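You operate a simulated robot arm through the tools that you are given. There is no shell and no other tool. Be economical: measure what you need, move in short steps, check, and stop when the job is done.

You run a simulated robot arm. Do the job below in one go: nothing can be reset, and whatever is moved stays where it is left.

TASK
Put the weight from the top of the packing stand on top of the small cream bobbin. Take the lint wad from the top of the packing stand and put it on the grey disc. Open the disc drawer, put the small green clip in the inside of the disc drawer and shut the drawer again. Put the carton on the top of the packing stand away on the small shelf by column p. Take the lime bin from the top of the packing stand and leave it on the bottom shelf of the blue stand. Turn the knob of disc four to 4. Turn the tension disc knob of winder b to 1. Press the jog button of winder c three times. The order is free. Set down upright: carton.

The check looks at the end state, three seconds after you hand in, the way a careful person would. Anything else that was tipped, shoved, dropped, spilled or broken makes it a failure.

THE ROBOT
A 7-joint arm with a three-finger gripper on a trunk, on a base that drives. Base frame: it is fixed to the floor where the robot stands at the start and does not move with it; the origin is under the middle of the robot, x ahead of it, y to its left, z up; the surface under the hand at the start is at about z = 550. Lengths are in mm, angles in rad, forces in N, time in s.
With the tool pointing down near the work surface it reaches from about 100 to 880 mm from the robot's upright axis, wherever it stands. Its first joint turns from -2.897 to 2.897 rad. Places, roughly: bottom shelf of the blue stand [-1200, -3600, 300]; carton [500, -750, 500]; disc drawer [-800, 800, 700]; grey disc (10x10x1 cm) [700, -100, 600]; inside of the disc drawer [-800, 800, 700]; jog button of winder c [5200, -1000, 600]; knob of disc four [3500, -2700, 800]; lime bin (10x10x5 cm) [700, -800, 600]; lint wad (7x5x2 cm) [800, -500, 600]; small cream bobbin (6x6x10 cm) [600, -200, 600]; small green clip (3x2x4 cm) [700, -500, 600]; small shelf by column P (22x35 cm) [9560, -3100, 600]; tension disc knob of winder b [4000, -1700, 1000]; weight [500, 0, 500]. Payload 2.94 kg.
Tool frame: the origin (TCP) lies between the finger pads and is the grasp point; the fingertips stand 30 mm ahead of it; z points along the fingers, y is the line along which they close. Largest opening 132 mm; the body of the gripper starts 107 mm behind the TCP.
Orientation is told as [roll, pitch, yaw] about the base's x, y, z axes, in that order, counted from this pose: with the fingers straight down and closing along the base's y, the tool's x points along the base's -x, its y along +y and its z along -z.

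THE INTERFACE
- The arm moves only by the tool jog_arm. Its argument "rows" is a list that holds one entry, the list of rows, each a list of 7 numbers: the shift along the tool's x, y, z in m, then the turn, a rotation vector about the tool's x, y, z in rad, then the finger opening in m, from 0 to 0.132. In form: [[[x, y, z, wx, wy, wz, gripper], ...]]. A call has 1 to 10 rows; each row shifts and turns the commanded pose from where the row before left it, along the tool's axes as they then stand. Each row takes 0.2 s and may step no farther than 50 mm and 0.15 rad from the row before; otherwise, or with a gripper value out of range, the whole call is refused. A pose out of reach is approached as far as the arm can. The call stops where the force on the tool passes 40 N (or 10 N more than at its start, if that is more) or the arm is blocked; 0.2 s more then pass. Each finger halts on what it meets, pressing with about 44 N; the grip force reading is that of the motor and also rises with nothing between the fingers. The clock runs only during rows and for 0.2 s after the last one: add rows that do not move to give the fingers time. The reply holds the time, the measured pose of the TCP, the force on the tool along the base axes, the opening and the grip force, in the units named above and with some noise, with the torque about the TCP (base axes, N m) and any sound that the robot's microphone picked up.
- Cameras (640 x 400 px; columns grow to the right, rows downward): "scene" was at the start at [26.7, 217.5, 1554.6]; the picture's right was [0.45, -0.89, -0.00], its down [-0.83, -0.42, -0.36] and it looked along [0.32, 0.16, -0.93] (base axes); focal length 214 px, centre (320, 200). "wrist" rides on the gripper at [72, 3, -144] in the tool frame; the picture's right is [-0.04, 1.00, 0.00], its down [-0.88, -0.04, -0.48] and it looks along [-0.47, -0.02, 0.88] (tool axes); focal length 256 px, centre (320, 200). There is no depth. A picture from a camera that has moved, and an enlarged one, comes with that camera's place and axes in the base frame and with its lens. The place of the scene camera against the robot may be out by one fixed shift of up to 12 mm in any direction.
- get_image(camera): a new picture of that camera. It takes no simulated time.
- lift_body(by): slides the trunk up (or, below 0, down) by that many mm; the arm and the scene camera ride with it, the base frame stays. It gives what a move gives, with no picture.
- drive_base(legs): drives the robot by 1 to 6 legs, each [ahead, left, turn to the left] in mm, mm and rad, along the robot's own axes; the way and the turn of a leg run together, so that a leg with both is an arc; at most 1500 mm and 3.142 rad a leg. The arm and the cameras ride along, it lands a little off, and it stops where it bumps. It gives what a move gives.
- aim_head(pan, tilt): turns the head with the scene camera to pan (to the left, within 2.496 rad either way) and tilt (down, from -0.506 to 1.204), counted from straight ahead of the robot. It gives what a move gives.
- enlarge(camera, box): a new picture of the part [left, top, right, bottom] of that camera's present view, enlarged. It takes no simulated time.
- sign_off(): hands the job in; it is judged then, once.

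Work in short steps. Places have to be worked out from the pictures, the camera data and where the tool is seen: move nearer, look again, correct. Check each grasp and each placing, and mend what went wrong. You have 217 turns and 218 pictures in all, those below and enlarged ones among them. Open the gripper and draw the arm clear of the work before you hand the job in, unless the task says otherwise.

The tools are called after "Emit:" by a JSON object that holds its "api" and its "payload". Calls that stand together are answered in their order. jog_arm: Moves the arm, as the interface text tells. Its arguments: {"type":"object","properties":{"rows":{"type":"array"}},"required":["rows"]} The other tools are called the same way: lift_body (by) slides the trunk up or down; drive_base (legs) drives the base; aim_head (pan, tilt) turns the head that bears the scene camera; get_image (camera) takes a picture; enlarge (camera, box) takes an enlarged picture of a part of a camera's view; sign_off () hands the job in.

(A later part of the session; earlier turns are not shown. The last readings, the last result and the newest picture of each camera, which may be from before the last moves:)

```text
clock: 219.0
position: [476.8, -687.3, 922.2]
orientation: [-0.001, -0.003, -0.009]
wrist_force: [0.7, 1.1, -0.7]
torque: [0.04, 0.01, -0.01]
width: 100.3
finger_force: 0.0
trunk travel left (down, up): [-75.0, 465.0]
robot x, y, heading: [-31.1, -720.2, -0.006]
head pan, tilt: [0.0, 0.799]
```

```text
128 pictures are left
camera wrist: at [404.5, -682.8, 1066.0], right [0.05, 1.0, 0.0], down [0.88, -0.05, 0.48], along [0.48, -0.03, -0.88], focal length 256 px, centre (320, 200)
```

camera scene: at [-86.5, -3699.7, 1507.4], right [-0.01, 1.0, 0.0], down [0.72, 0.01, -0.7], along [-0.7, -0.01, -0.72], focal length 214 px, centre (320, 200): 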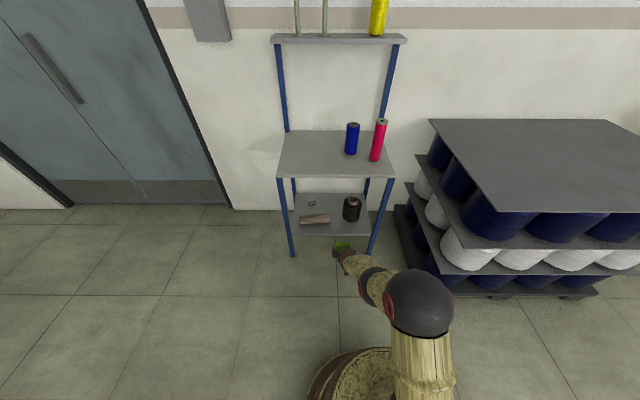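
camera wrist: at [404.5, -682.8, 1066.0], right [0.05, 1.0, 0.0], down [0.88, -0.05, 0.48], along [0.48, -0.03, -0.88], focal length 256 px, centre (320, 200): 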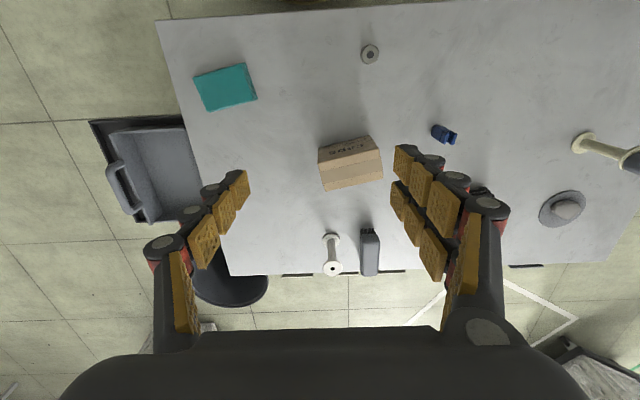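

Emit:
{"api": "enlarge", "payload": {"camera": "wrist", "box": [290, 110, 418, 210]}}

```text
4.00 times, centred on (354, 160) of wrist
camera zoom: at [404.5, -682.8, 1066.0], right [0.05, 1.0, 0.0], down [0.88, -0.05, 0.48], along [0.48, -0.03, -0.88], focal length 1024 px, centre (184, 360)
```

zoom: 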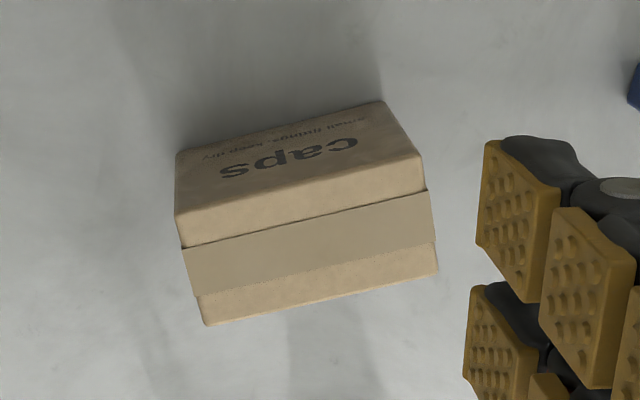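

The carton stands upright ("caps" text readable), about 110×56×90 mm, centre ≈(581,-638), yaw≈0.2. I rotate the tool to grip across its 56 mm depth.

Emit:
{"api": "jog_arm", "payload": {"rows": [[[0, 0, 0, 0, 0, 0.1365, 0.1], [0, 0, 0, 0, 0, 0.1365, 0.1], [0, 0, 0, 0, 0, 0.1365, 0.1], [0, 0, 0, 0, 0, 0.1365, 0.1], [0, 0, 0, 0, 0, 0.1365, 0.1], [0, 0, 0, 0, 0, 0.1365, 0.1], [0, 0, 0, 0, 0, 0.1365, 0.1], [0, 0, 0, 0, 0, 0.1365, 0.1], [0, 0, 0, 0, 0, 0.1365, 0.1], [0, 0, 0, 0, 0, 0.1365, 0.1]]]}}

Emit:
{"api": "jog_arm", "payload": {"rows": [[[0.0093, 0.037, 0.02, 0, 0, 0, 0.1], [0.0093, 0.037, 0.03, 0, 0, 0, 0.1], [0.0093, 0.037, 0.03, 0, 0, 0, 0.1], [0, 0, 0.04, 0, 0, 0, 0.1], [0, 0, 0, 0, 0, 0, 0.1]]]}}

Emit:
{"api": "get_image", "payload": {"camera": "wrist"}}

```text
clock: 221.2
position: [476.6, -686.3, 921.0]
orientation: [0.002, -0.004, -1.377]
wrist_force: [0.0, 0.6, -0.1]
torque: [0.01, 0.0, 0.0]
width: 100.2
finger_force: 0.1
trunk travel left (down, up): [-75.0, 465.0]
robot x, y, heading: [-33.6, -715.1, -0.007]
head pan, tilt: [0.0, 0.799]
```

```text
clock: 222.4
position: [581.5, -639.1, 802.4]
orientation: [0.003, -0.003, -1.375]
wrist_force: [-0.2, 0.9, -0.1]
torque: [-0.03, 0.06, 0.01]
width: 100.2
finger_force: 0.1
trunk travel left (down, up): [-75.0, 465.0]
robot x, y, heading: [-29.5, -716.7, -0.009]
head pan, tilt: [0.0, 0.799]
```

```text
126 pictures are left
camera wrist: at [569.7, -566.9, 946.0], right [0.99, 0.15, 0.0], down [0.13, -0.87, 0.48], along [0.07, -0.47, -0.88], focal length 256 px, centre (320, 200)
```

wrist: 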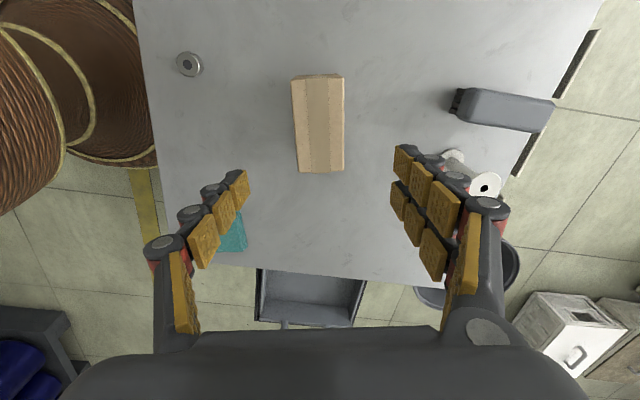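

Aligned; I descend around the carton.

Emit:
{"api": "jog_arm", "payload": {"rows": [[[0.008, -0.0015, 0.039, 0, 0, 0, 0.1], [0, 0, 0.04, 0, 0, 0, 0.1], [0, 0, 0.04, 0, 0, 0, 0.1], [0, 0, 0, 0, 0, 0, 0.1]]]}}

Emit:
{"api": "get_image", "payload": {"camera": "wrist"}}

```text
clock: 223.4
position: [578.9, -631.4, 680.4]
orientation: [0.002, 0.0, -1.378]
wrist_force: [0.6, 1.6, 0.2]
torque: [0.01, 0.05, 0.0]
width: 100.1
finger_force: 0.0
trunk travel left (down, up): [-75.0, 465.0]
robot x, y, heading: [-29.7, -716.7, -0.01]
head pan, tilt: [0.0, 0.799]
```

```text
125 pictures are left
camera wrist: at [566.8, -559.8, 825.8], right [0.99, 0.15, 0.0], down [0.13, -0.87, 0.48], along [0.07, -0.47, -0.88], focal length 256 px, centre (320, 200)
```

wrist: 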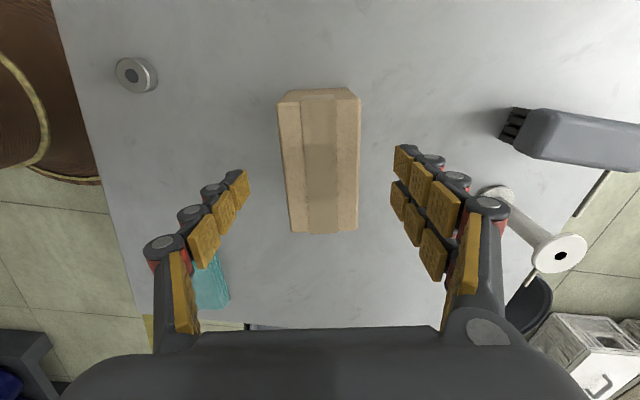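

Emit:
{"api": "jog_arm", "payload": {"rows": [[[0, 0, 0.04, 0, 0, 0, 0.09], [0, 0, 0.035, 0, 0, 0, 0.085], [0, 0, 0, 0, 0, 0, 0.07], [0, 0, 0, 0, 0, 0, 0.055], [0, 0, 0, 0, 0, 0, 0.045], [0, 0, 0, 0, 0, 0, 0.045], [0, 0, 0, 0, 0, 0, 0.045]]]}}

Emit:
{"api": "get_image", "payload": {"camera": "wrist"}}

```text
clock: 225.0
position: [578.4, -630.3, 606.7]
orientation: [0.001, -0.001, -1.374]
wrist_force: [0.9, 0.4, -0.2]
torque: [-0.01, 0.03, 0.03]
width: 59.5
finger_force: 43.2
trunk travel left (down, up): [-75.0, 465.0]
robot x, y, heading: [-28.9, -716.5, -0.007]
head pan, tilt: [0.0, 0.799]
```

```text
124 pictures are left
camera wrist: at [566.4, -558.6, 752.0], right [0.99, 0.15, 0.0], down [0.13, -0.87, 0.48], along [0.07, -0.47, -0.88], focal length 256 px, centre (320, 200)
```

wrist: 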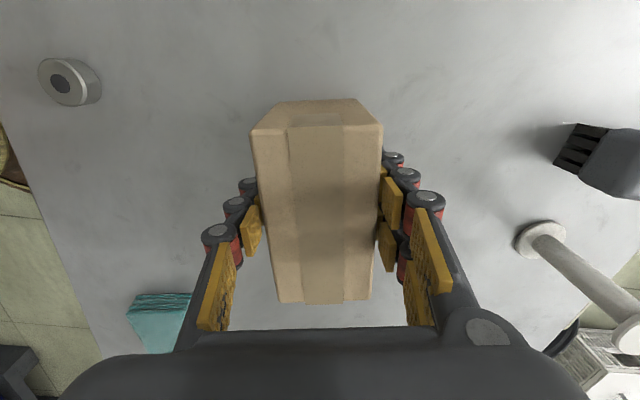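

Carton gripped. I lift and retract, then look at the route toward column P.

Emit:
{"api": "jog_arm", "payload": {"rows": [[[0, 0, -0.02, 0, 0, 0, 0.045], [0, 0, -0.04, 0, 0, 0, 0.045], [0, 0, -0.045, 0, 0, 0, 0.045], [0, 0, -0.045, 0, 0, 0, 0.045], [0, 0, -0.045, 0, 0, 0, 0.045], [0, 0, -0.045, 0, 0, 0, 0.045], [0, 0, -0.045, 0, 0, 0, 0.045], [0.01, -0.04, -0.02, 0, 0, 0, 0.045], [0.01, -0.04, 0, 0, 0, 0, 0.045], [0.01, -0.04, 0, 0, 0, 0, 0.045]]]}}

Emit:
{"api": "aim_head", "payload": {"pan": -0.3, "tilt": 0.25}}

Emit:
{"api": "get_image", "payload": {"camera": "scene"}}

Emit:
{"api": "enlarge", "payload": {"camera": "scene", "box": [200, 100, 520, 300]}}

```text
clock: 227.2
position: [452.5, -622.5, 911.7]
orientation: [0.002, -0.002, -1.376]
wrist_force: [-0.1, -0.2, -2.1]
torque: [0.04, 0.04, 0.01]
width: 59.3
finger_force: 43.9
trunk travel left (down, up): [-75.0, 465.0]
robot x, y, heading: [-32.3, -715.1, -0.011]
head pan, tilt: [0.0, 0.799]
```

```text
clock: 228.1
position: [454.3, -623.0, 911.7]
orientation: [0.001, 0.0, -1.376]
wrist_force: [0.7, 0.1, -2.1]
torque: [0.02, 0.0, 0.01]
width: 59.5
finger_force: 44.0
trunk travel left (down, up): [-75.0, 465.0]
robot x, y, heading: [-31.1, -713.8, -0.008]
head pan, tilt: [-0.3, 0.25]
```

```text
123 pictures are left
camera scene: at [36.1, -550.8, 1631.3], right [-0.3, -0.95, 0.0], down [-0.24, 0.07, -0.97], along [0.92, -0.29, -0.25], focal length 214 px, centre (320, 200)
```

scene: 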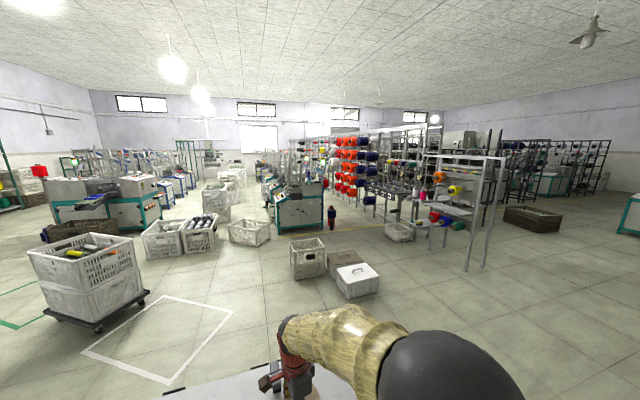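

```text
2.00 times, centred on (360, 200) of scene
camera zoom: at [36.1, -550.8, 1631.3], right [-0.3, -0.95, 0.0], down [-0.24, 0.07, -0.97], along [0.92, -0.29, -0.25], focal length 429 px, centre (240, 200)
```

zoom: 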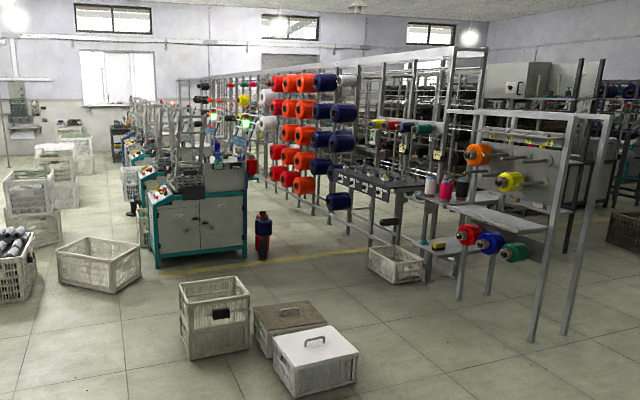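

The machine rows run at ~0.53 rad; column P lies in the region right of the creels. I drive out around to about (1300,-4100) and look down that aisle.

Emit:
{"api": "drive_base", "payload": {"legs": [[-40, 0, 0], [0, 0, -1.57], [1200, 0, 0], [0, 0, 0.57], [1500, 0, 0], [1000, 0, 0]]}}

Emit:
{"api": "aim_head", "payload": {"pan": 1.4, "tilt": 0.25}}

Emit:
{"api": "get_image", "payload": {"camera": "scene"}}

```text
clock: 252.0
position: [1602.4, -4419.9, 911.9]
orientation: [0.002, -0.002, -2.383]
wrist_force: [0.4, 0.9, -2.1]
torque: [0.01, 0.0, -0.01]
width: 58.9
finger_force: 44.1
trunk travel left (down, up): [-75.0, 465.0]
robot x, y, heading: [1267.9, -4062.0, -1.016]
head pan, tilt: [-0.3, 0.25]
```

```text
clock: 253.7
position: [1603.3, -4420.5, 910.3]
orientation: [0.002, -0.001, -2.382]
wrist_force: [0.1, -0.1, -3.2]
torque: [0.02, -0.04, 0.0]
width: 59.2
finger_force: 43.7
trunk travel left (down, up): [-75.0, 465.0]
robot x, y, heading: [1267.0, -4060.6, -1.018]
head pan, tilt: [1.4, 0.25]
```

```text
121 pictures are left
camera scene: at [1505.9, -3896.7, 1631.4], right [0.37, -0.93, 0.0], down [-0.23, -0.09, -0.97], along [0.9, 0.36, -0.25], focal length 214 px, centre (320, 200)
```

scene: 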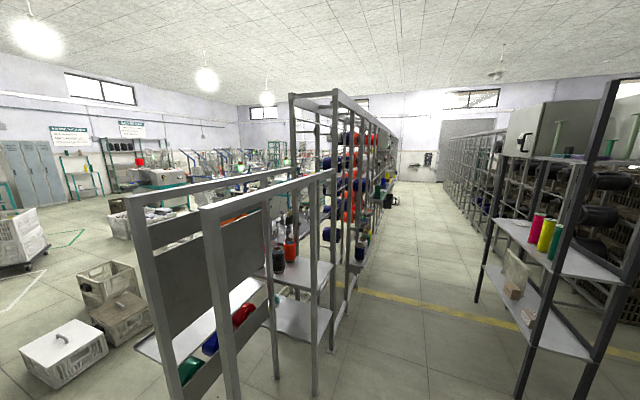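

Emit:
{"api": "enlarge", "payload": {"camera": "scene", "box": [350, 130, 446, 210]}}

Emit:
{"api": "enlarge", "payload": {"camera": "scene", "box": [260, 100, 420, 300]}}

```text
5.00 times, centred on (398, 170) of scene
camera zoom: at [1505.9, -3896.7, 1631.4], right [0.37, -0.93, 0.0], down [-0.23, -0.09, -0.97], along [0.9, 0.36, -0.25], focal length 1072 px, centre (-70, 350)
```

zoom: 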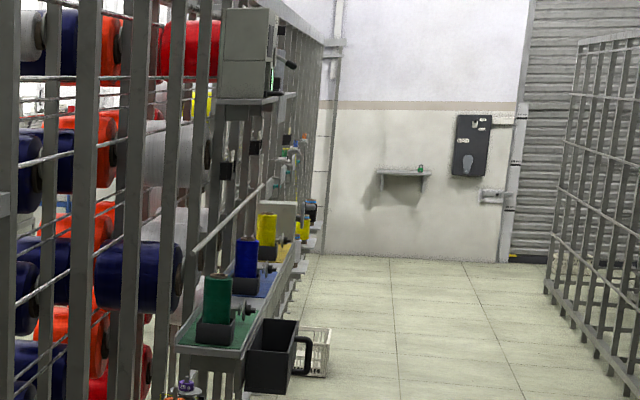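

```text
2.00 times, centred on (340, 200) of scene
camera zoom: at [1505.9, -3896.7, 1631.4], right [0.37, -0.93, 0.0], down [-0.23, -0.09, -0.97], along [0.9, 0.36, -0.25], focal length 429 px, centre (280, 200)
```

zoom: 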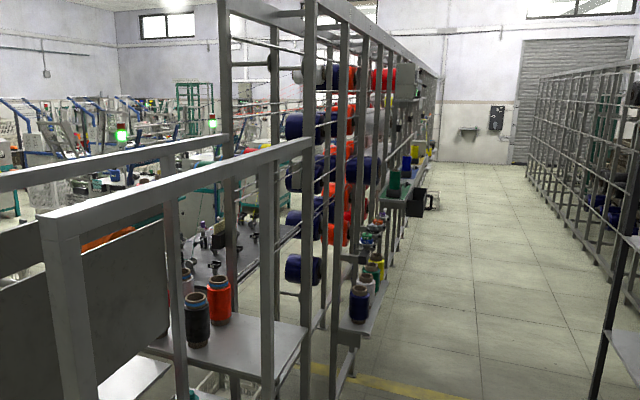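

The aisle runs along +x between y≈-3500 and -4740. I turn to heading 0 and drive down its centre.

Emit:
{"api": "drive_base", "payload": {"legs": [[0, 0, 1.017], [1400, -60, 0], [1400, 0, 0]]}}

Emit:
{"api": "aim_head", "payload": {"pan": 0.1, "tilt": 0.3}}

Emit:
{"api": "get_image", "payload": {"camera": "scene"}}

```text
clock: 269.9
position: [4542.8, -4033.7, 911.2]
orientation: [0.003, -0.003, -1.376]
wrist_force: [-0.3, -0.1, -2.7]
torque: [0.01, 0.0, -0.05]
width: 59.4
finger_force: 44.2
trunk travel left (down, up): [-75.0, 465.0]
robot x, y, heading: [4057.8, -4124.3, -0.004]
head pan, tilt: [1.4, 0.25]
```

```text
clock: 271.3
position: [4544.3, -4033.0, 911.7]
orientation: [0.001, -0.002, -1.378]
wrist_force: [0.4, -0.2, -2.9]
torque: [0.02, 0.02, 0.0]
width: 59.0
finger_force: 44.3
trunk travel left (down, up): [-75.0, 465.0]
robot x, y, heading: [4055.4, -4127.4, -0.007]
head pan, tilt: [0.099, 0.3]
```

```text
118 pictures are left
camera scene: at [4130.2, -3924.5, 1626.7], right [0.09, -1.0, 0.0], down [-0.29, -0.03, -0.96], along [0.95, 0.09, -0.3], focal length 214 px, centre (320, 200)
```

scene: 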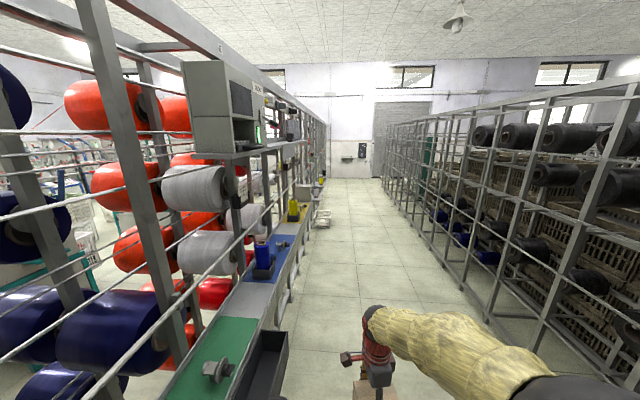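

Emit:
{"api": "drive_base", "payload": {"legs": [[1400, -150, 0], [1400, 0, 0]]}}

Emit:
{"api": "get_image", "payload": {"camera": "scene"}}

```text
clock: 284.8
position: [7322.0, -4251.8, 911.4]
orientation: [0.0, -0.003, -1.397]
wrist_force: [-0.4, -0.1, -1.8]
torque: [0.07, -0.02, 0.0]
width: 59.1
finger_force: 44.4
trunk travel left (down, up): [-75.0, 465.0]
robot x, y, heading: [6832.5, -4330.8, -0.03]
head pan, tilt: [0.099, 0.3]
```

```text
117 pictures are left
camera scene: at [6910.6, -4134.1, 1626.7], right [0.07, -1.0, 0.0], down [-0.3, -0.02, -0.96], along [0.95, 0.07, -0.3], focal length 214 px, centre (320, 200)
```

scene: 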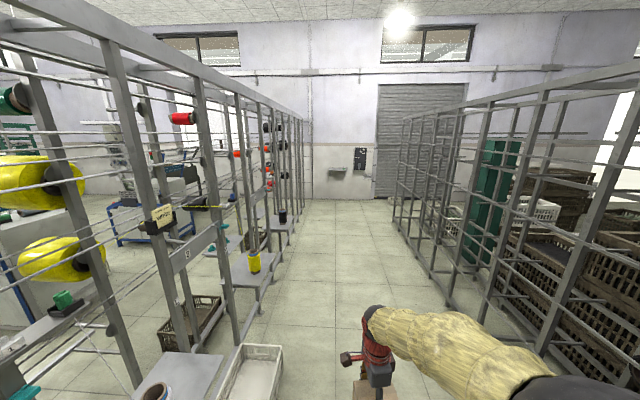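

Emit:
{"api": "enlarge", "payload": {"camera": "scene", "box": [130, 150, 322, 270]}}

Emit:
{"api": "enlarge", "payload": {"camera": "scene", "box": [220, 170, 316, 230]}}

```text
3.33 times, centred on (226, 210) of scene
camera zoom: at [6910.6, -4134.1, 1626.7], right [0.07, -1.0, 0.0], down [-0.3, -0.02, -0.96], along [0.95, 0.07, -0.3], focal length 715 px, centre (633, 167)
```

zoom: 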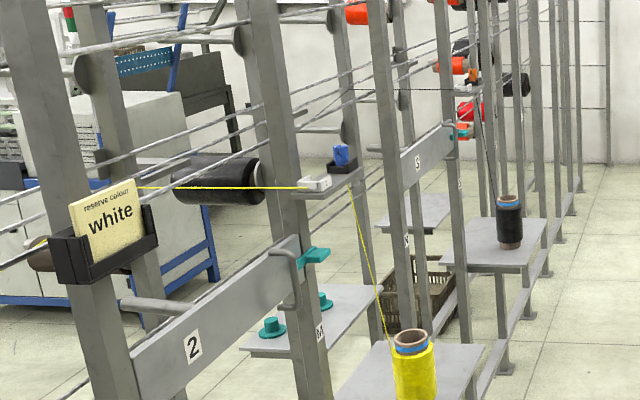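

```text
6.67 times, centred on (268, 200) of scene
camera zoom: at [6910.6, -4134.1, 1626.7], right [0.07, -1.0, 0.0], down [-0.3, -0.02, -0.96], along [0.95, 0.07, -0.3], focal length 1430 px, centre (667, 200)
```

zoom: 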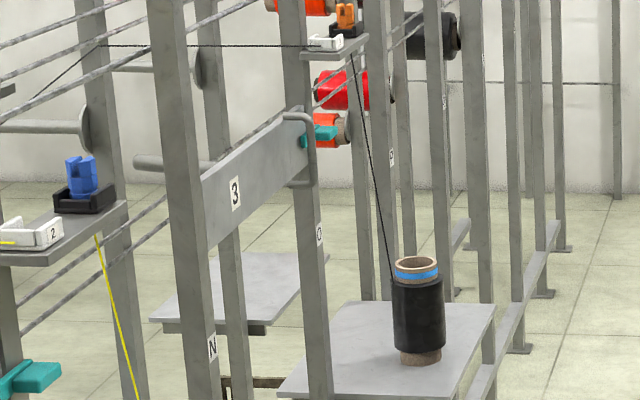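

The target shelf is the empty one at ≈(9540,-3080,600), on the inner side of the creel near column P. I drive further and look at it from the aisle.

Emit:
{"api": "drive_base", "payload": {"legs": [[1400, 0, 0.03], [900, 0, 0]]}}

Emit:
{"api": "aim_head", "payload": {"pan": 1.2, "tilt": 0.5}}

Emit:
{"api": "get_image", "payload": {"camera": "scene"}}

```text
clock: 296.1
position: [9618.4, -4273.4, 910.4]
orientation: [0.002, -0.002, -1.373]
wrist_force: [0.3, 0.6, -2.1]
torque: [0.01, -0.03, -0.01]
width: 58.9
finger_force: 43.7
trunk travel left (down, up): [-75.0, 465.0]
robot x, y, heading: [9133.6, -4362.7, -0.003]
head pan, tilt: [0.099, 0.3]
```

```text
clock: 297.5
position: [9619.6, -4274.4, 911.7]
orientation: [0.002, -0.003, -1.371]
wrist_force: [0.6, 0.4, -1.7]
torque: [0.03, -0.01, -0.05]
width: 59.0
finger_force: 43.7
trunk travel left (down, up): [-75.0, 465.0]
robot x, y, heading: [9133.6, -4366.7, -0.006]
head pan, tilt: [1.201, 0.499]
```

```text
114 pictures are left
camera scene: at [9145.6, -4089.7, 1608.3], right [0.93, -0.37, 0.0], down [-0.18, -0.45, -0.88], along [0.32, 0.82, -0.48], focal length 214 px, centre (320, 200)
```

scene: 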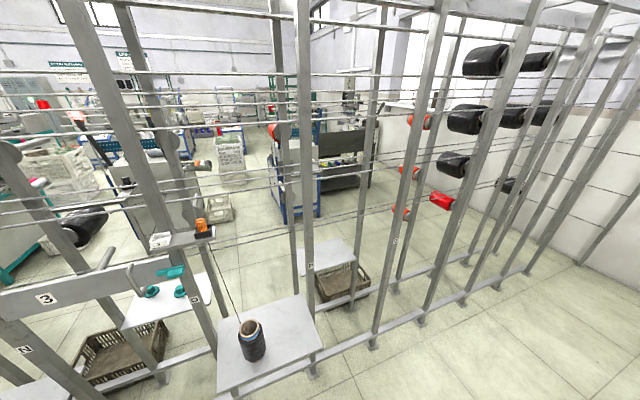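

Emit:
{"api": "enlarge", "payload": {"camera": "scene", "box": [200, 190, 424, 330]}}

Emit:
{"api": "aim_head", "payload": {"pan": 0.5, "tilt": 0.3}}

Emit:
{"api": "get_image", "payload": {"camera": "scene"}}

```text
2.86 times, centred on (312, 260) of scene
camera zoom: at [9145.6, -4089.7, 1608.3], right [0.93, -0.37, 0.0], down [-0.18, -0.45, -0.88], along [0.32, 0.82, -0.48], focal length 613 px, centre (343, 29)
```

zoom: 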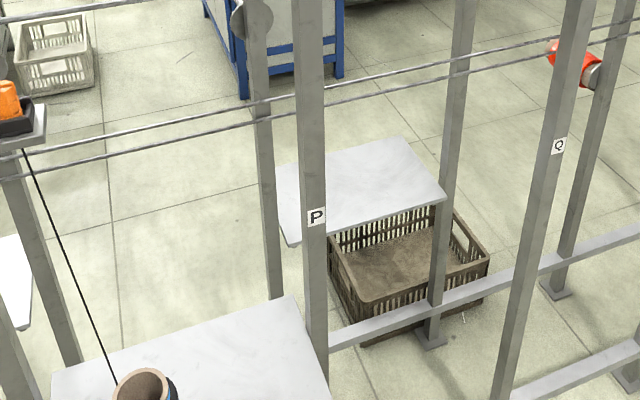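

```text
clock: 298.5
position: [9619.0, -4274.8, 911.3]
orientation: [0.003, -0.002, -1.372]
wrist_force: [0.1, 0.0, -3.0]
torque: [0.04, 0.01, -0.01]
width: 59.2
finger_force: 44.2
trunk travel left (down, up): [-75.0, 465.0]
robot x, y, heading: [9134.3, -4365.6, -0.007]
head pan, tilt: [0.499, 0.3]
```

```text
112 pictures are left
camera scene: at [9194.4, -4130.0, 1626.7], right [0.47, -0.88, 0.0], down [-0.26, -0.14, -0.96], along [0.84, 0.45, -0.3], focal length 214 px, centre (320, 200)
```

scene: 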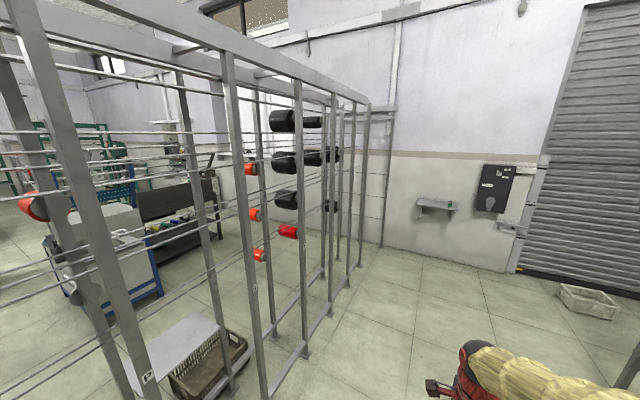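

Shelf P: x 9390–9745, y -3196…-2980, z≈600, behind the creel frame bay P–Q. I position in front of that bay, facing +y, to judge whether I can reach through it.

Emit:
{"api": "drive_base", "payload": {"legs": [[435, 0, 0], [0, 0, 1.574]]}}

Emit:
{"api": "aim_head", "payload": {"pan": 0.0, "tilt": 0.5}}

Emit:
{"api": "get_image", "payload": {"camera": "scene"}}

Emit:
{"api": "get_image", "payload": {"camera": "wrist"}}

```text
clock: 305.0
position: [9471.1, -3885.3, 911.1]
orientation: [0.001, -0.002, 0.202]
wrist_force: [0.2, -0.1, -2.0]
torque: [0.01, 0.01, 0.02]
width: 59.1
finger_force: 44.0
trunk travel left (down, up): [-75.0, 465.0]
robot x, y, heading: [9569.8, -4372.2, 1.567]
head pan, tilt: [0.499, 0.3]
```

```text
clock: 305.9
position: [9470.8, -3884.7, 911.1]
orientation: [0.002, -0.001, 0.202]
wrist_force: [0.0, -0.2, -2.0]
torque: [-0.03, 0.01, -0.03]
width: 59.2
finger_force: 44.2
trunk travel left (down, up): [-75.0, 465.0]
robot x, y, heading: [9567.3, -4373.3, 1.572]
head pan, tilt: [0.0, 0.499]
```

```text
111 pictures are left
camera scene: at [9382.6, -4305.5, 1608.3], right [1.0, 0.0, 0.0], down [0.0, -0.48, -0.88], along [0.0, 0.88, -0.48], focal length 214 px, centre (320, 200)
```

scene: 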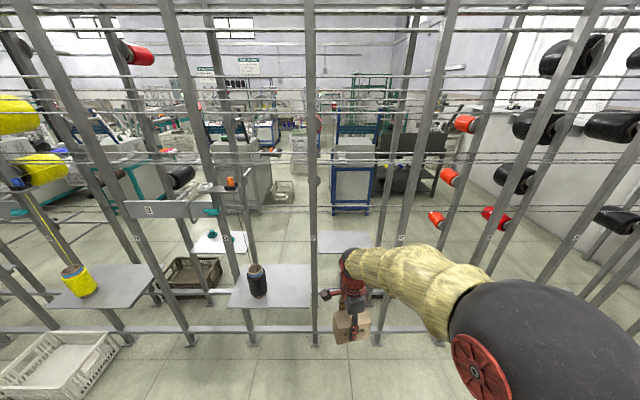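

```text
110 pictures are left
camera wrist: at [9399.4, -3896.9, 1056.1], right [-0.16, 0.99, 0.0], down [0.87, 0.14, 0.48], along [0.47, 0.08, -0.88], focal length 256 px, centre (320, 200)
```

wrist: 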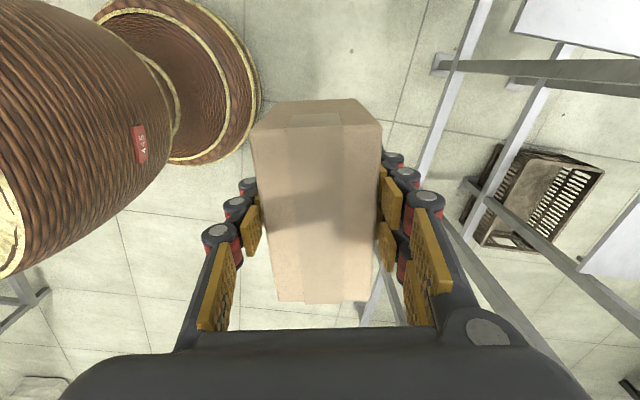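

Emit:
{"api": "enlarge", "payload": {"camera": "scene", "box": [270, 110, 430, 260]}}

```text
2.67 times, centred on (350, 185) of scene
camera zoom: at [9382.6, -4305.5, 1608.3], right [1.0, 0.0, 0.0], down [0.0, -0.48, -0.88], along [0.0, 0.88, -0.48], focal length 572 px, centre (240, 240)
```

zoom: 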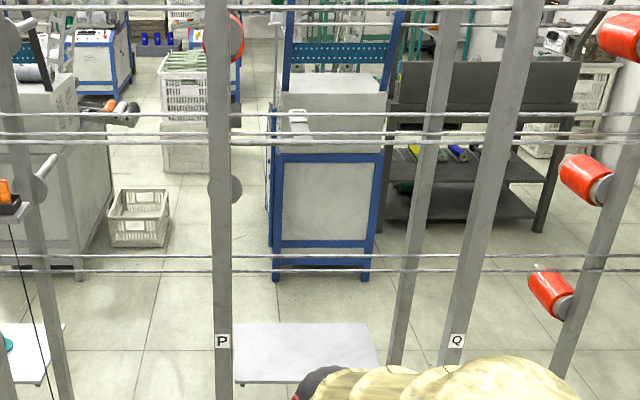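

There's a clear window through bay P–Q (rods only above z≈1055, posts at x≈9333 and 9773). I square the carton's yaw, centre it at x≈9560 and lower to z≈735.

Emit:
{"api": "jog_arm", "payload": {"rows": [[[0, 0, 0, 0, 0, 0.101, 0.045], [0, 0, 0, 0, 0, 0.101, 0.045], [-0.03, 0, 0.03, 0, 0, 0, 0.045], [-0.03, 0, 0.03, 0, 0, 0, 0.045], [-0.03, 0, 0.03, 0, 0, 0, 0.045], [0, 0, 0.04, 0, 0, 0, 0.045], [0, 0, 0.04, 0, 0, 0, 0.045], [0, 0, 0, 0, 0, 0, 0.045]]]}}

Emit:
{"api": "get_image", "payload": {"camera": "scene"}}

```text
clock: 307.7
position: [9560.2, -3884.6, 741.1]
orientation: [0.002, -0.002, 0.001]
wrist_force: [0.4, 0.3, -2.7]
torque: [-0.08, 0.02, 0.01]
width: 59.2
finger_force: 44.0
trunk travel left (down, up): [-75.0, 465.0]
robot x, y, heading: [9567.8, -4366.9, 1.571]
head pan, tilt: [0.0, 0.499]
```

```text
108 pictures are left
camera scene: at [9382.7, -4305.0, 1608.3], right [1.0, 0.0, 0.0], down [0.0, -0.48, -0.88], along [0.0, 0.88, -0.48], focal length 214 px, centre (320, 200)
```

scene: 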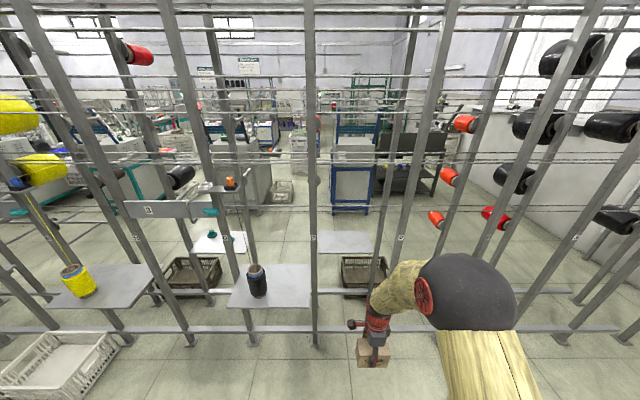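

I extend the arm to its final reach here in the open, then check its shape before driving it through the window.

Emit:
{"api": "jog_arm", "payload": {"rows": [[[0, 0.042, 0, 0, 0, 0, 0.045], [0, 0.042, 0, 0, 0, 0, 0.045], [0, 0.042, 0, 0, 0, 0, 0.045], [0, 0.042, 0, 0, 0, 0, 0.045], [0, 0.042, 0, 0, 0, 0, 0.045], [0, 0.042, 0, 0, 0, 0, 0.045], [0, 0, 0, 0, 0, 0, 0.045]]]}}

Emit:
{"api": "get_image", "payload": {"camera": "scene"}}

```text
clock: 309.3
position: [9560.6, -3631.7, 742.8]
orientation: [0.001, -0.002, 0.0]
wrist_force: [0.0, -0.1, -3.2]
torque: [-0.02, 0.02, -0.04]
width: 59.2
finger_force: 43.9
trunk travel left (down, up): [-75.0, 465.0]
robot x, y, heading: [9563.4, -4371.4, 1.572]
head pan, tilt: [0.0, 0.499]
```

```text
107 pictures are left
camera scene: at [9382.7, -4304.7, 1608.3], right [1.0, 0.0, 0.0], down [0.0, -0.48, -0.88], along [0.0, 0.88, -0.48], focal length 214 px, centre (320, 200)
```

scene: 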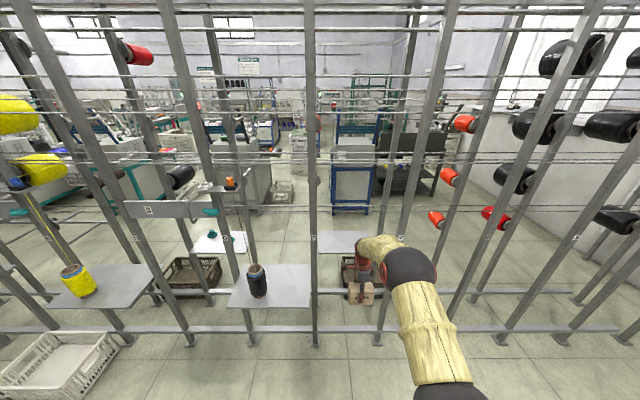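

I zoom in on the arm to judge heights of the wrist and forearm against the rods.

Emit:
{"api": "enlarge", "payload": {"camera": "scene", "box": [320, 200, 480, 320]}}

```text
3.33 times, centred on (400, 260) of scene
camera zoom: at [9382.7, -4304.7, 1608.3], right [1.0, 0.0, 0.0], down [0.0, -0.48, -0.88], along [0.0, 0.88, -0.48], focal length 715 px, centre (53, 0)
```

zoom: 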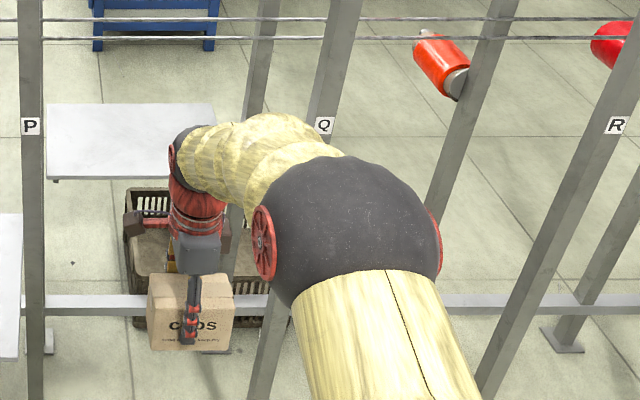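

The forearm might foul the rods at z≈1057. I test a more extended, lower pose in the open to see how the elbow lies.

Emit:
{"api": "jog_arm", "payload": {"rows": [[[0, 0.03, 0.02, 0, 0, 0, 0.045], [0, 0.03, 0.02, 0, 0, 0, 0.045], [0, 0.03, 0.02, 0, 0, 0, 0.045], [0, 0.02, 0.015, 0, 0, 0, 0.045], [0, 0, 0, 0, 0, 0, 0.045]]]}}

Emit:
{"api": "enlarge", "payload": {"camera": "scene", "box": [320, 200, 480, 320]}}

```text
clock: 310.5
position: [9562.1, -3521.9, 666.7]
orientation: [0.001, -0.002, 0.001]
wrist_force: [-0.4, 0.6, -2.8]
torque: [0.02, 0.02, -0.04]
width: 59.0
finger_force: 44.2
trunk travel left (down, up): [-75.0, 465.0]
robot x, y, heading: [9566.8, -4371.0, 1.569]
head pan, tilt: [0.0, 0.499]
```

```text
3.33 times, centred on (400, 260) of scene
camera zoom: at [9382.7, -4304.7, 1608.3], right [1.0, 0.0, 0.0], down [0.0, -0.48, -0.88], along [0.0, 0.88, -0.48], focal length 715 px, centre (53, 0)
```

zoom: 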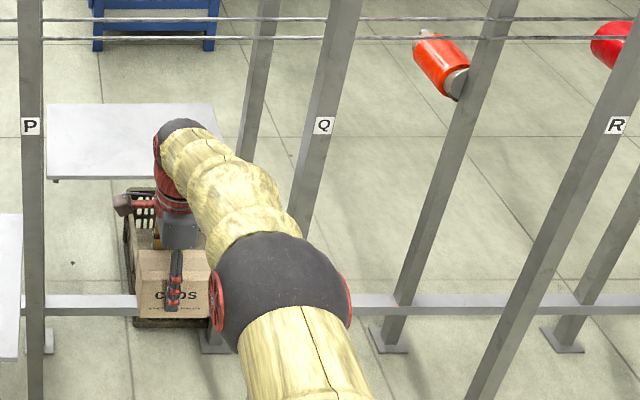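

Too tight with the tool vertical. Instead I'll set the carton briefly on the free part of the aisle-side shelf (by O/P), re-grip it with the hand pitched 45°, and reach in low. First retract, raise and shift left.

Emit:
{"api": "jog_arm", "payload": {"rows": [[[0, -0.045, -0.02, 0, 0, 0, 0.045], [0, -0.045, -0.02, 0, 0, 0, 0.045], [0, -0.045, -0.02, 0, 0, 0, 0.045], [0, -0.045, -0.02, 0, 0, 0, 0.045], [0, -0.02, -0.04, 0, 0, 0, 0.045], [0, 0, 0, 0, 0, -0.15, 0.045], [0, 0, 0, 0, 0, -0.15, 0.045], [0, 0, 0, 0, 0, -0.15, 0.045], [0, 0, 0, 0, 0, -0.15, 0.045], [0, 0, 0, 0, 0, -0.15, 0.045]]]}}

Emit:
{"api": "jog_arm", "payload": {"rows": [[[0, 0, 0, 0, 0, -0.15, 0.045], [0, 0, 0, 0, 0, -0.15, 0.045], [0, 0, 0, 0, 0, -0.15, 0.045], [0, 0, 0, 0, 0, -0.15, 0.045], [0, 0, 0, 0, 0, -0.15, 0.045], [0, 0, 0, 0, 0, -0.071, 0.045], [0, 0, 0, 0, 0, 0, 0.045]]]}}

Emit:
{"api": "drive_base", "payload": {"legs": [[0, 330, 0]]}}

Emit:
{"api": "get_image", "payload": {"camera": "wrist"}}

Emit:
{"api": "get_image", "payload": {"camera": "scene"}}

```text
clock: 312.7
position: [9562.0, -3722.9, 787.3]
orientation: [0.001, -0.002, 0.752]
wrist_force: [0.2, 0.5, -1.8]
torque: [-0.02, 0.02, 0.0]
width: 59.4
finger_force: 44.3
trunk travel left (down, up): [-75.0, 465.0]
robot x, y, heading: [9564.9, -4374.3, 1.57]
head pan, tilt: [0.0, 0.499]
```

```text
clock: 314.3
position: [9560.7, -3722.5, 785.9]
orientation: [-0.002, -0.002, 1.57]
wrist_force: [0.3, -1.0, -2.1]
torque: [-0.02, 0.03, -0.01]
width: 59.1
finger_force: 44.0
trunk travel left (down, up): [-75.0, 465.0]
robot x, y, heading: [9567.4, -4368.3, 1.568]
head pan, tilt: [0.0, 0.499]
```

```text
clock: 316.5
position: [9236.2, -3722.6, 786.7]
orientation: [-0.002, -0.002, 1.571]
wrist_force: [0.8, 0.2, -2.9]
torque: [-0.03, 0.03, 0.02]
width: 59.2
finger_force: 43.8
trunk travel left (down, up): [-75.0, 465.0]
robot x, y, heading: [9240.5, -4369.3, 1.567]
head pan, tilt: [0.0, 0.499]
```

```text
104 pictures are left
camera wrist: at [9232.7, -3794.5, 931.3], right [-1.0, 0.05, 0.0], down [0.04, 0.88, 0.48], along [0.02, 0.48, -0.88], focal length 256 px, centre (320, 200)
```

wrist: 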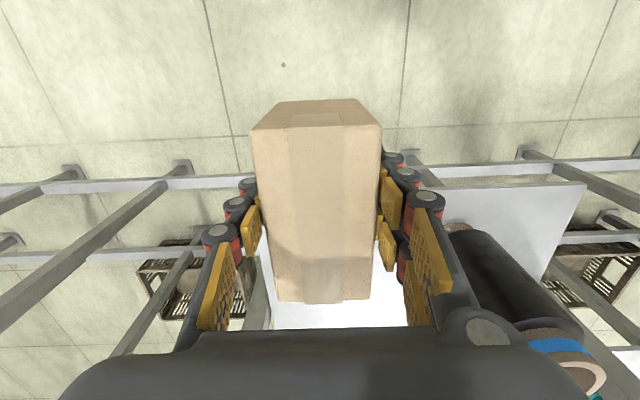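

```text
103 pictures are left
camera scene: at [9056.7, -4304.0, 1608.3], right [1.0, 0.0, 0.0], down [0.0, -0.48, -0.88], along [0.0, 0.88, -0.48], focal length 214 px, centre (320, 200)
```

scene: 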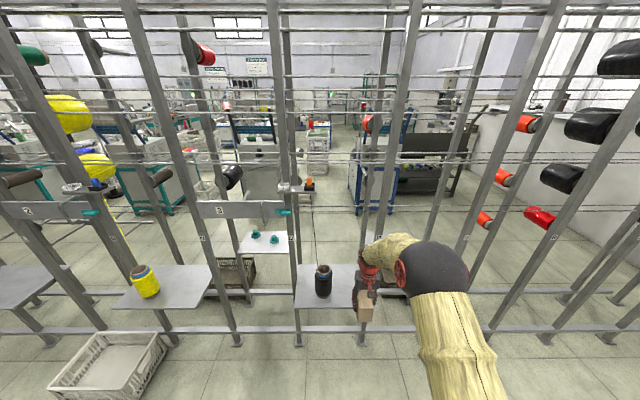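

Free shelf space under/ahead is confirmed (shelf x≈8940–9315, y from -3625). I move to (9236,-3545) and descend partway.

Emit:
{"api": "jog_arm", "payload": {"rows": [[[-0.045, 0, 0, 0, 0, 0, 0.045], [-0.045, 0, 0, 0, 0, 0, 0.045], [-0.045, 0, 0, 0, 0, 0, 0.045], [-0.043, 0, 0, 0, 0, 0, 0.045], [0, 0, 0.04, 0, 0, 0, 0.045], [0, 0, 0.04, 0, 0, 0, 0.045], [0, 0, 0, 0, 0, 0, 0.045]]]}}

Emit:
{"api": "get_image", "payload": {"camera": "wrist"}}

Emit:
{"api": "enlarge", "payload": {"camera": "scene", "box": [280, 210, 440, 330]}}

```text
clock: 318.1
position: [9235.7, -3543.4, 714.8]
orientation: [-0.002, -0.014, 1.569]
wrist_force: [-1.1, -6.8, 38.7]
torque: [-0.43, 0.06, 0.04]
width: 59.0
finger_force: 44.3
trunk travel left (down, up): [-75.0, 465.0]
robot x, y, heading: [9240.6, -4366.9, 1.567]
head pan, tilt: [0.0, 0.499]
```

```text
102 pictures are left
camera wrist: at [9232.7, -3616.7, 857.8], right [-1.0, 0.05, 0.0], down [0.04, 0.87, 0.49], along [0.02, 0.49, -0.87], focal length 256 px, centre (320, 200)
```

wrist: 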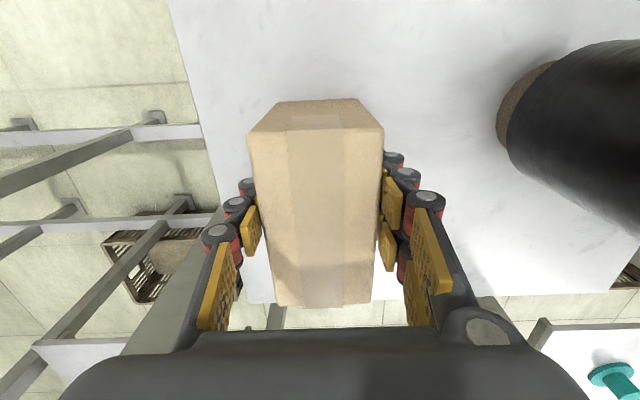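

```text
3.33 times, centred on (360, 270) of scene
camera zoom: at [9056.4, -4308.4, 1608.9], right [1.0, 0.0, 0.0], down [0.0, -0.48, -0.88], along [0.0, 0.88, -0.48], focal length 715 px, centre (187, -33)
```

zoom: 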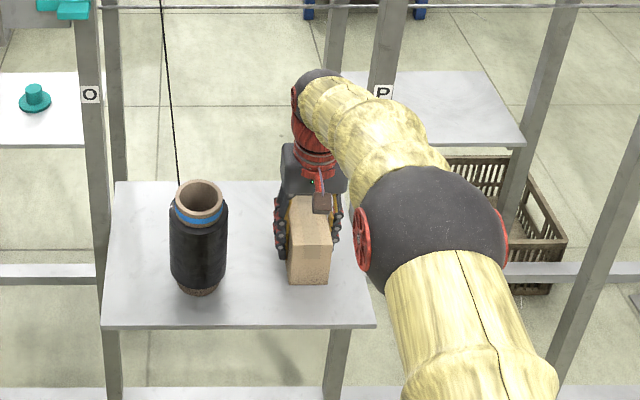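

Contact already: the outer shelf is at z≈660. I relax and release the carton here.

Emit:
{"api": "jog_arm", "payload": {"rows": [[[0, 0, -0.007, 0, 0, 0, 0.045], [0, 0, 0, 0, 0, 0, 0.045]]]}}

```text
clock: 318.7
position: [9237.0, -3542.6, 713.3]
orientation: [-0.002, -0.002, 1.569]
wrist_force: [-1.2, 8.3, 18.1]
torque: [1.32, 0.09, 0.11]
width: 59.2
finger_force: 44.6
trunk travel left (down, up): [-75.0, 465.0]
robot x, y, heading: [9242.7, -4367.3, 1.566]
head pan, tilt: [0.0, 0.499]
```

Emit:
{"api": "jog_arm", "payload": {"rows": [[[0, 0, -0.002, 0, 0, 0, 0.045], [0, 0, 0, 0, 0, 0, 0.055], [0, 0, 0, 0, 0, 0, 0.065], [0, 0, 0, 0, 0, 0, 0.08], [0, 0, 0, 0, 0, 0, 0.08], [0, 0, 0, 0, 0, 0, 0.08]]]}}

Emit:
{"api": "get_image", "payload": {"camera": "wrist"}}

```text
clock: 320.1
position: [9237.4, -3542.9, 715.5]
orientation: [-0.002, -0.002, 1.568]
wrist_force: [0.1, -0.2, 0.3]
torque: [0.02, 0.0, -0.02]
width: 80.2
finger_force: 0.0
trunk travel left (down, up): [-75.0, 465.0]
robot x, y, heading: [9240.0, -4374.8, 1.566]
head pan, tilt: [0.0, 0.499]
```

```text
100 pictures are left
camera wrist: at [9233.1, -3616.4, 860.0], right [-1.0, 0.05, 0.0], down [0.04, 0.88, 0.48], along [0.02, 0.48, -0.88], focal length 256 px, centre (320, 200)
```

wrist: 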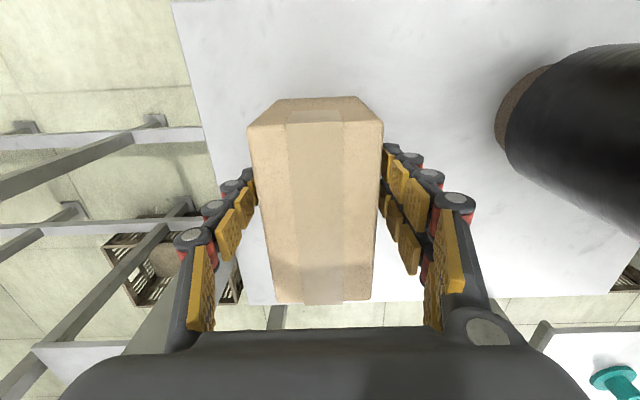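

Carton stands on the shelf (z≈659). I rise, retract, and pitch the hand 45° toward +y.

Emit:
{"api": "jog_arm", "payload": {"rows": [[[0, 0, -0.045, 0, 0, 0, 0.1], [0, 0, -0.045, 0, 0, 0, 0.1], [0, 0, -0.045, 0, 0, 0, 0.1], [0.04, 0, -0.02, 0, 0, 0, 0.1], [0.04, 0, 0, 0, -0.1, 0, 0.1], [0.04, 0, 0, 0, -0.14, 0, 0.1], [0.02, 0, 0, 0, -0.14, 0, 0.1], [0, 0, 0, 0, -0.14, 0, 0.1], [0, 0, 0, 0, -0.14, 0, 0.1], [0, 0, 0, 0, -0.125, 0, 0.1]]]}}

Emit:
{"api": "get_image", "payload": {"camera": "wrist"}}

```text
clock: 322.3
position: [9235.9, -3685.3, 861.7]
orientation: [-0.002, -0.789, 1.57]
wrist_force: [0.9, -1.2, -1.8]
torque: [0.16, -0.02, -0.01]
width: 99.9
finger_force: 0.0
trunk travel left (down, up): [-75.0, 465.0]
robot x, y, heading: [9239.2, -4366.1, 1.572]
head pan, tilt: [0.0, 0.499]
```

```text
99 pictures are left
camera wrist: at [9232.4, -3838.1, 912.8], right [-1.0, 0.03, 0.03], down [0.04, 0.28, 0.96], along [0.02, 0.96, -0.28], focal length 256 px, centre (320, 200)
```

wrist: 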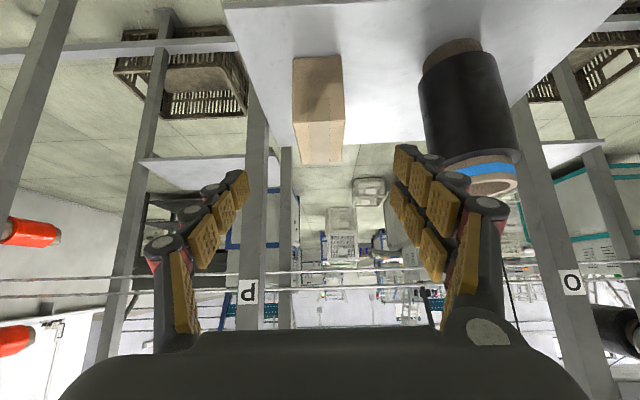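

Useful view: the low rods are on the back row at z≈920–945, target shelf z≈625, y≈-3230…-2980. The 45° hand will clear them. I approach the carton along the tool axis.

Emit:
{"api": "jog_arm", "payload": {"rows": [[[0.0046, 0, 0.04, 0, 0, 0, 0.1], [0.0046, 0, 0.04, 0, 0, 0, 0.1], [0.0046, 0, 0.04, 0, 0, 0, 0.1], [0.0046, 0, 0.03, 0, 0, 0, 0.1], [0, 0, 0, 0, 0, 0, 0.1]]]}}

Emit:
{"api": "get_image", "payload": {"camera": "wrist"}}

```text
clock: 323.5
position: [9237.2, -3589.8, 743.8]
orientation: [-0.002, -0.787, 1.568]
wrist_force: [-0.4, 0.3, -0.5]
torque: [0.01, -0.02, 0.03]
width: 100.0
finger_force: 0.1
trunk travel left (down, up): [-75.0, 465.0]
robot x, y, heading: [9242.9, -4367.5, 1.566]
head pan, tilt: [0.0, 0.499]
```

```text
98 pictures are left
camera wrist: at [9232.3, -3743.1, 794.2], right [-1.0, 0.03, 0.03], down [0.04, 0.28, 0.96], along [0.02, 0.96, -0.28], focal length 256 px, centre (320, 200)
```

wrist: 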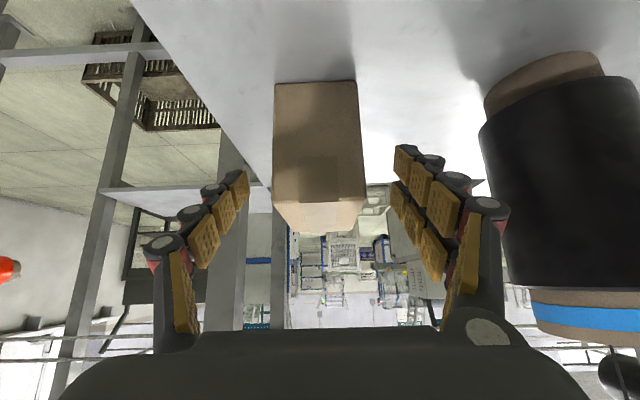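

Emit:
{"api": "jog_arm", "payload": {"rows": [[[0.003, 0, 0.025, 0, 0, 0, 0.1], [0.003, 0, 0.024, 0, 0, 0, 0.1], [0, 0, 0, 0, 0, 0, 0.08], [0, 0, 0, 0, 0, 0, 0.06], [0, 0, 0, 0, 0, 0, 0.045], [0, 0, 0, 0, 0, 0, 0.045], [0, 0, 0, 0, 0, 0, 0.045]]]}}

Emit:
{"api": "get_image", "payload": {"camera": "wrist"}}

```text
clock: 325.1
position: [9237.0, -3561.0, 704.9]
orientation: [-0.003, -0.786, 1.569]
wrist_force: [0.1, 0.6, 0.6]
torque: [0.03, -0.06, -0.05]
width: 59.8
finger_force: 31.3
trunk travel left (down, up): [-75.0, 465.0]
robot x, y, heading: [9242.3, -4369.1, 1.568]
head pan, tilt: [0.0, 0.499]
```

```text
97 pictures are left
camera wrist: at [9232.7, -3712.5, 756.0], right [-1.0, 0.03, 0.03], down [0.04, 0.28, 0.96], along [0.02, 0.96, -0.28], focal length 256 px, centre (320, 200)
```

wrist: 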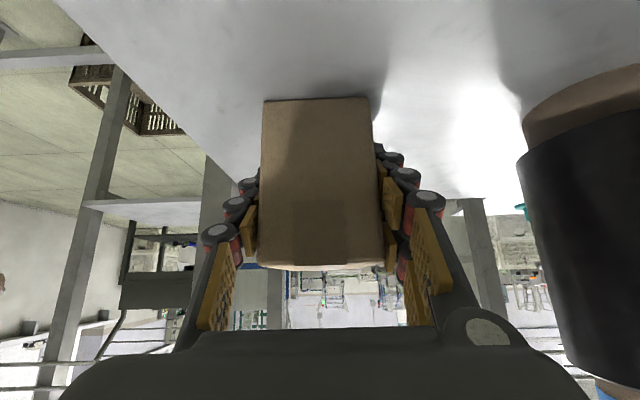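

Gripped firmly. I lift 30 mm, retract from the shelf, and shift the base right to line up with the P–Q window.

Emit:
{"api": "jog_arm", "payload": {"rows": [[[-0.0107, 0, -0.0106, 0, 0, 0, 0.045], [-0.0107, 0, -0.0106, 0, 0, 0, 0.045], [-0.0107, 0, -0.0106, 0, 0, 0, 0.045], [0.0282, 0, -0.0284, 0, 0, 0, 0.045], [0.0282, 0, -0.0284, 0, 0, 0, 0.045], [0.0282, 0, -0.0284, 0, 0, 0, 0.045], [0.0282, 0, -0.0284, 0, 0, 0, 0.045], [0, 0, 0, 0, 0, 0, 0.045]]]}}

Emit:
{"api": "drive_base", "payload": {"legs": [[0, -322, 0]]}}

Emit:
{"api": "get_image", "payload": {"camera": "wrist"}}

Emit:
{"api": "get_image", "payload": {"camera": "scene"}}

```text
clock: 326.9
position: [9243.5, -3691.4, 747.4]
orientation: [0.201, -0.752, 1.228]
wrist_force: [-1.3, -0.5, -1.4]
torque: [-0.08, -0.12, 0.09]
width: 59.3
finger_force: 44.7
out of reach, approached as far as the arm can: row 5, 6, 7
trunk travel left (down, up): [-75.0, 465.0]
robot x, y, heading: [9238.8, -4368.9, 1.575]
head pan, tilt: [0.0, 0.499]
```

```text
clock: 329.0
position: [9557.2, -3689.1, 748.6]
orientation: [-0.013, -0.782, 1.567]
wrist_force: [-0.4, -0.1, -2.0]
torque: [-0.06, -0.03, -0.04]
width: 59.2
finger_force: 43.8
trunk travel left (down, up): [-75.0, 465.0]
robot x, y, heading: [9560.7, -4369.4, 1.568]
head pan, tilt: [0.0, 0.499]
```

```text
96 pictures are left
camera wrist: at [9552.2, -3841.8, 800.9], right [-1.0, 0.04, 0.02], down [0.03, 0.29, 0.96], along [0.04, 0.96, -0.29], focal length 256 px, centre (320, 200)
```

wrist: 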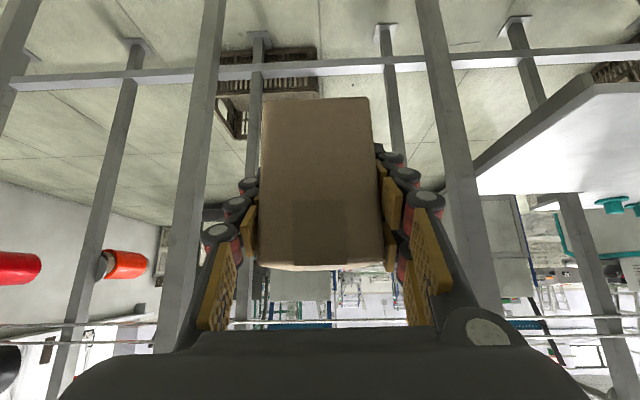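

```text
95 pictures are left
camera scene: at [9376.3, -4305.3, 1608.3], right [1.0, -0.01, 0.0], down [0.0, -0.48, -0.88], along [0.0, 0.88, -0.48], focal length 214 px, centre (320, 200)
```

scene: 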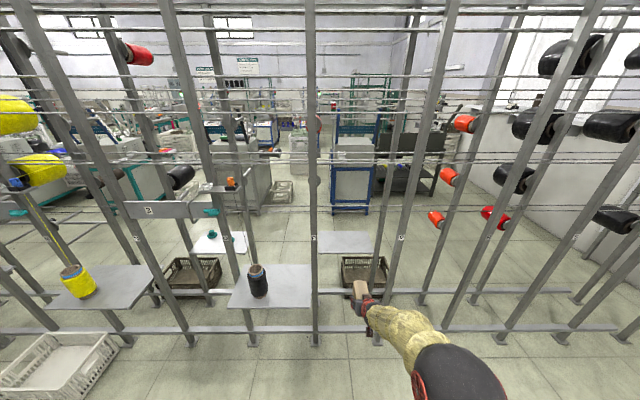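

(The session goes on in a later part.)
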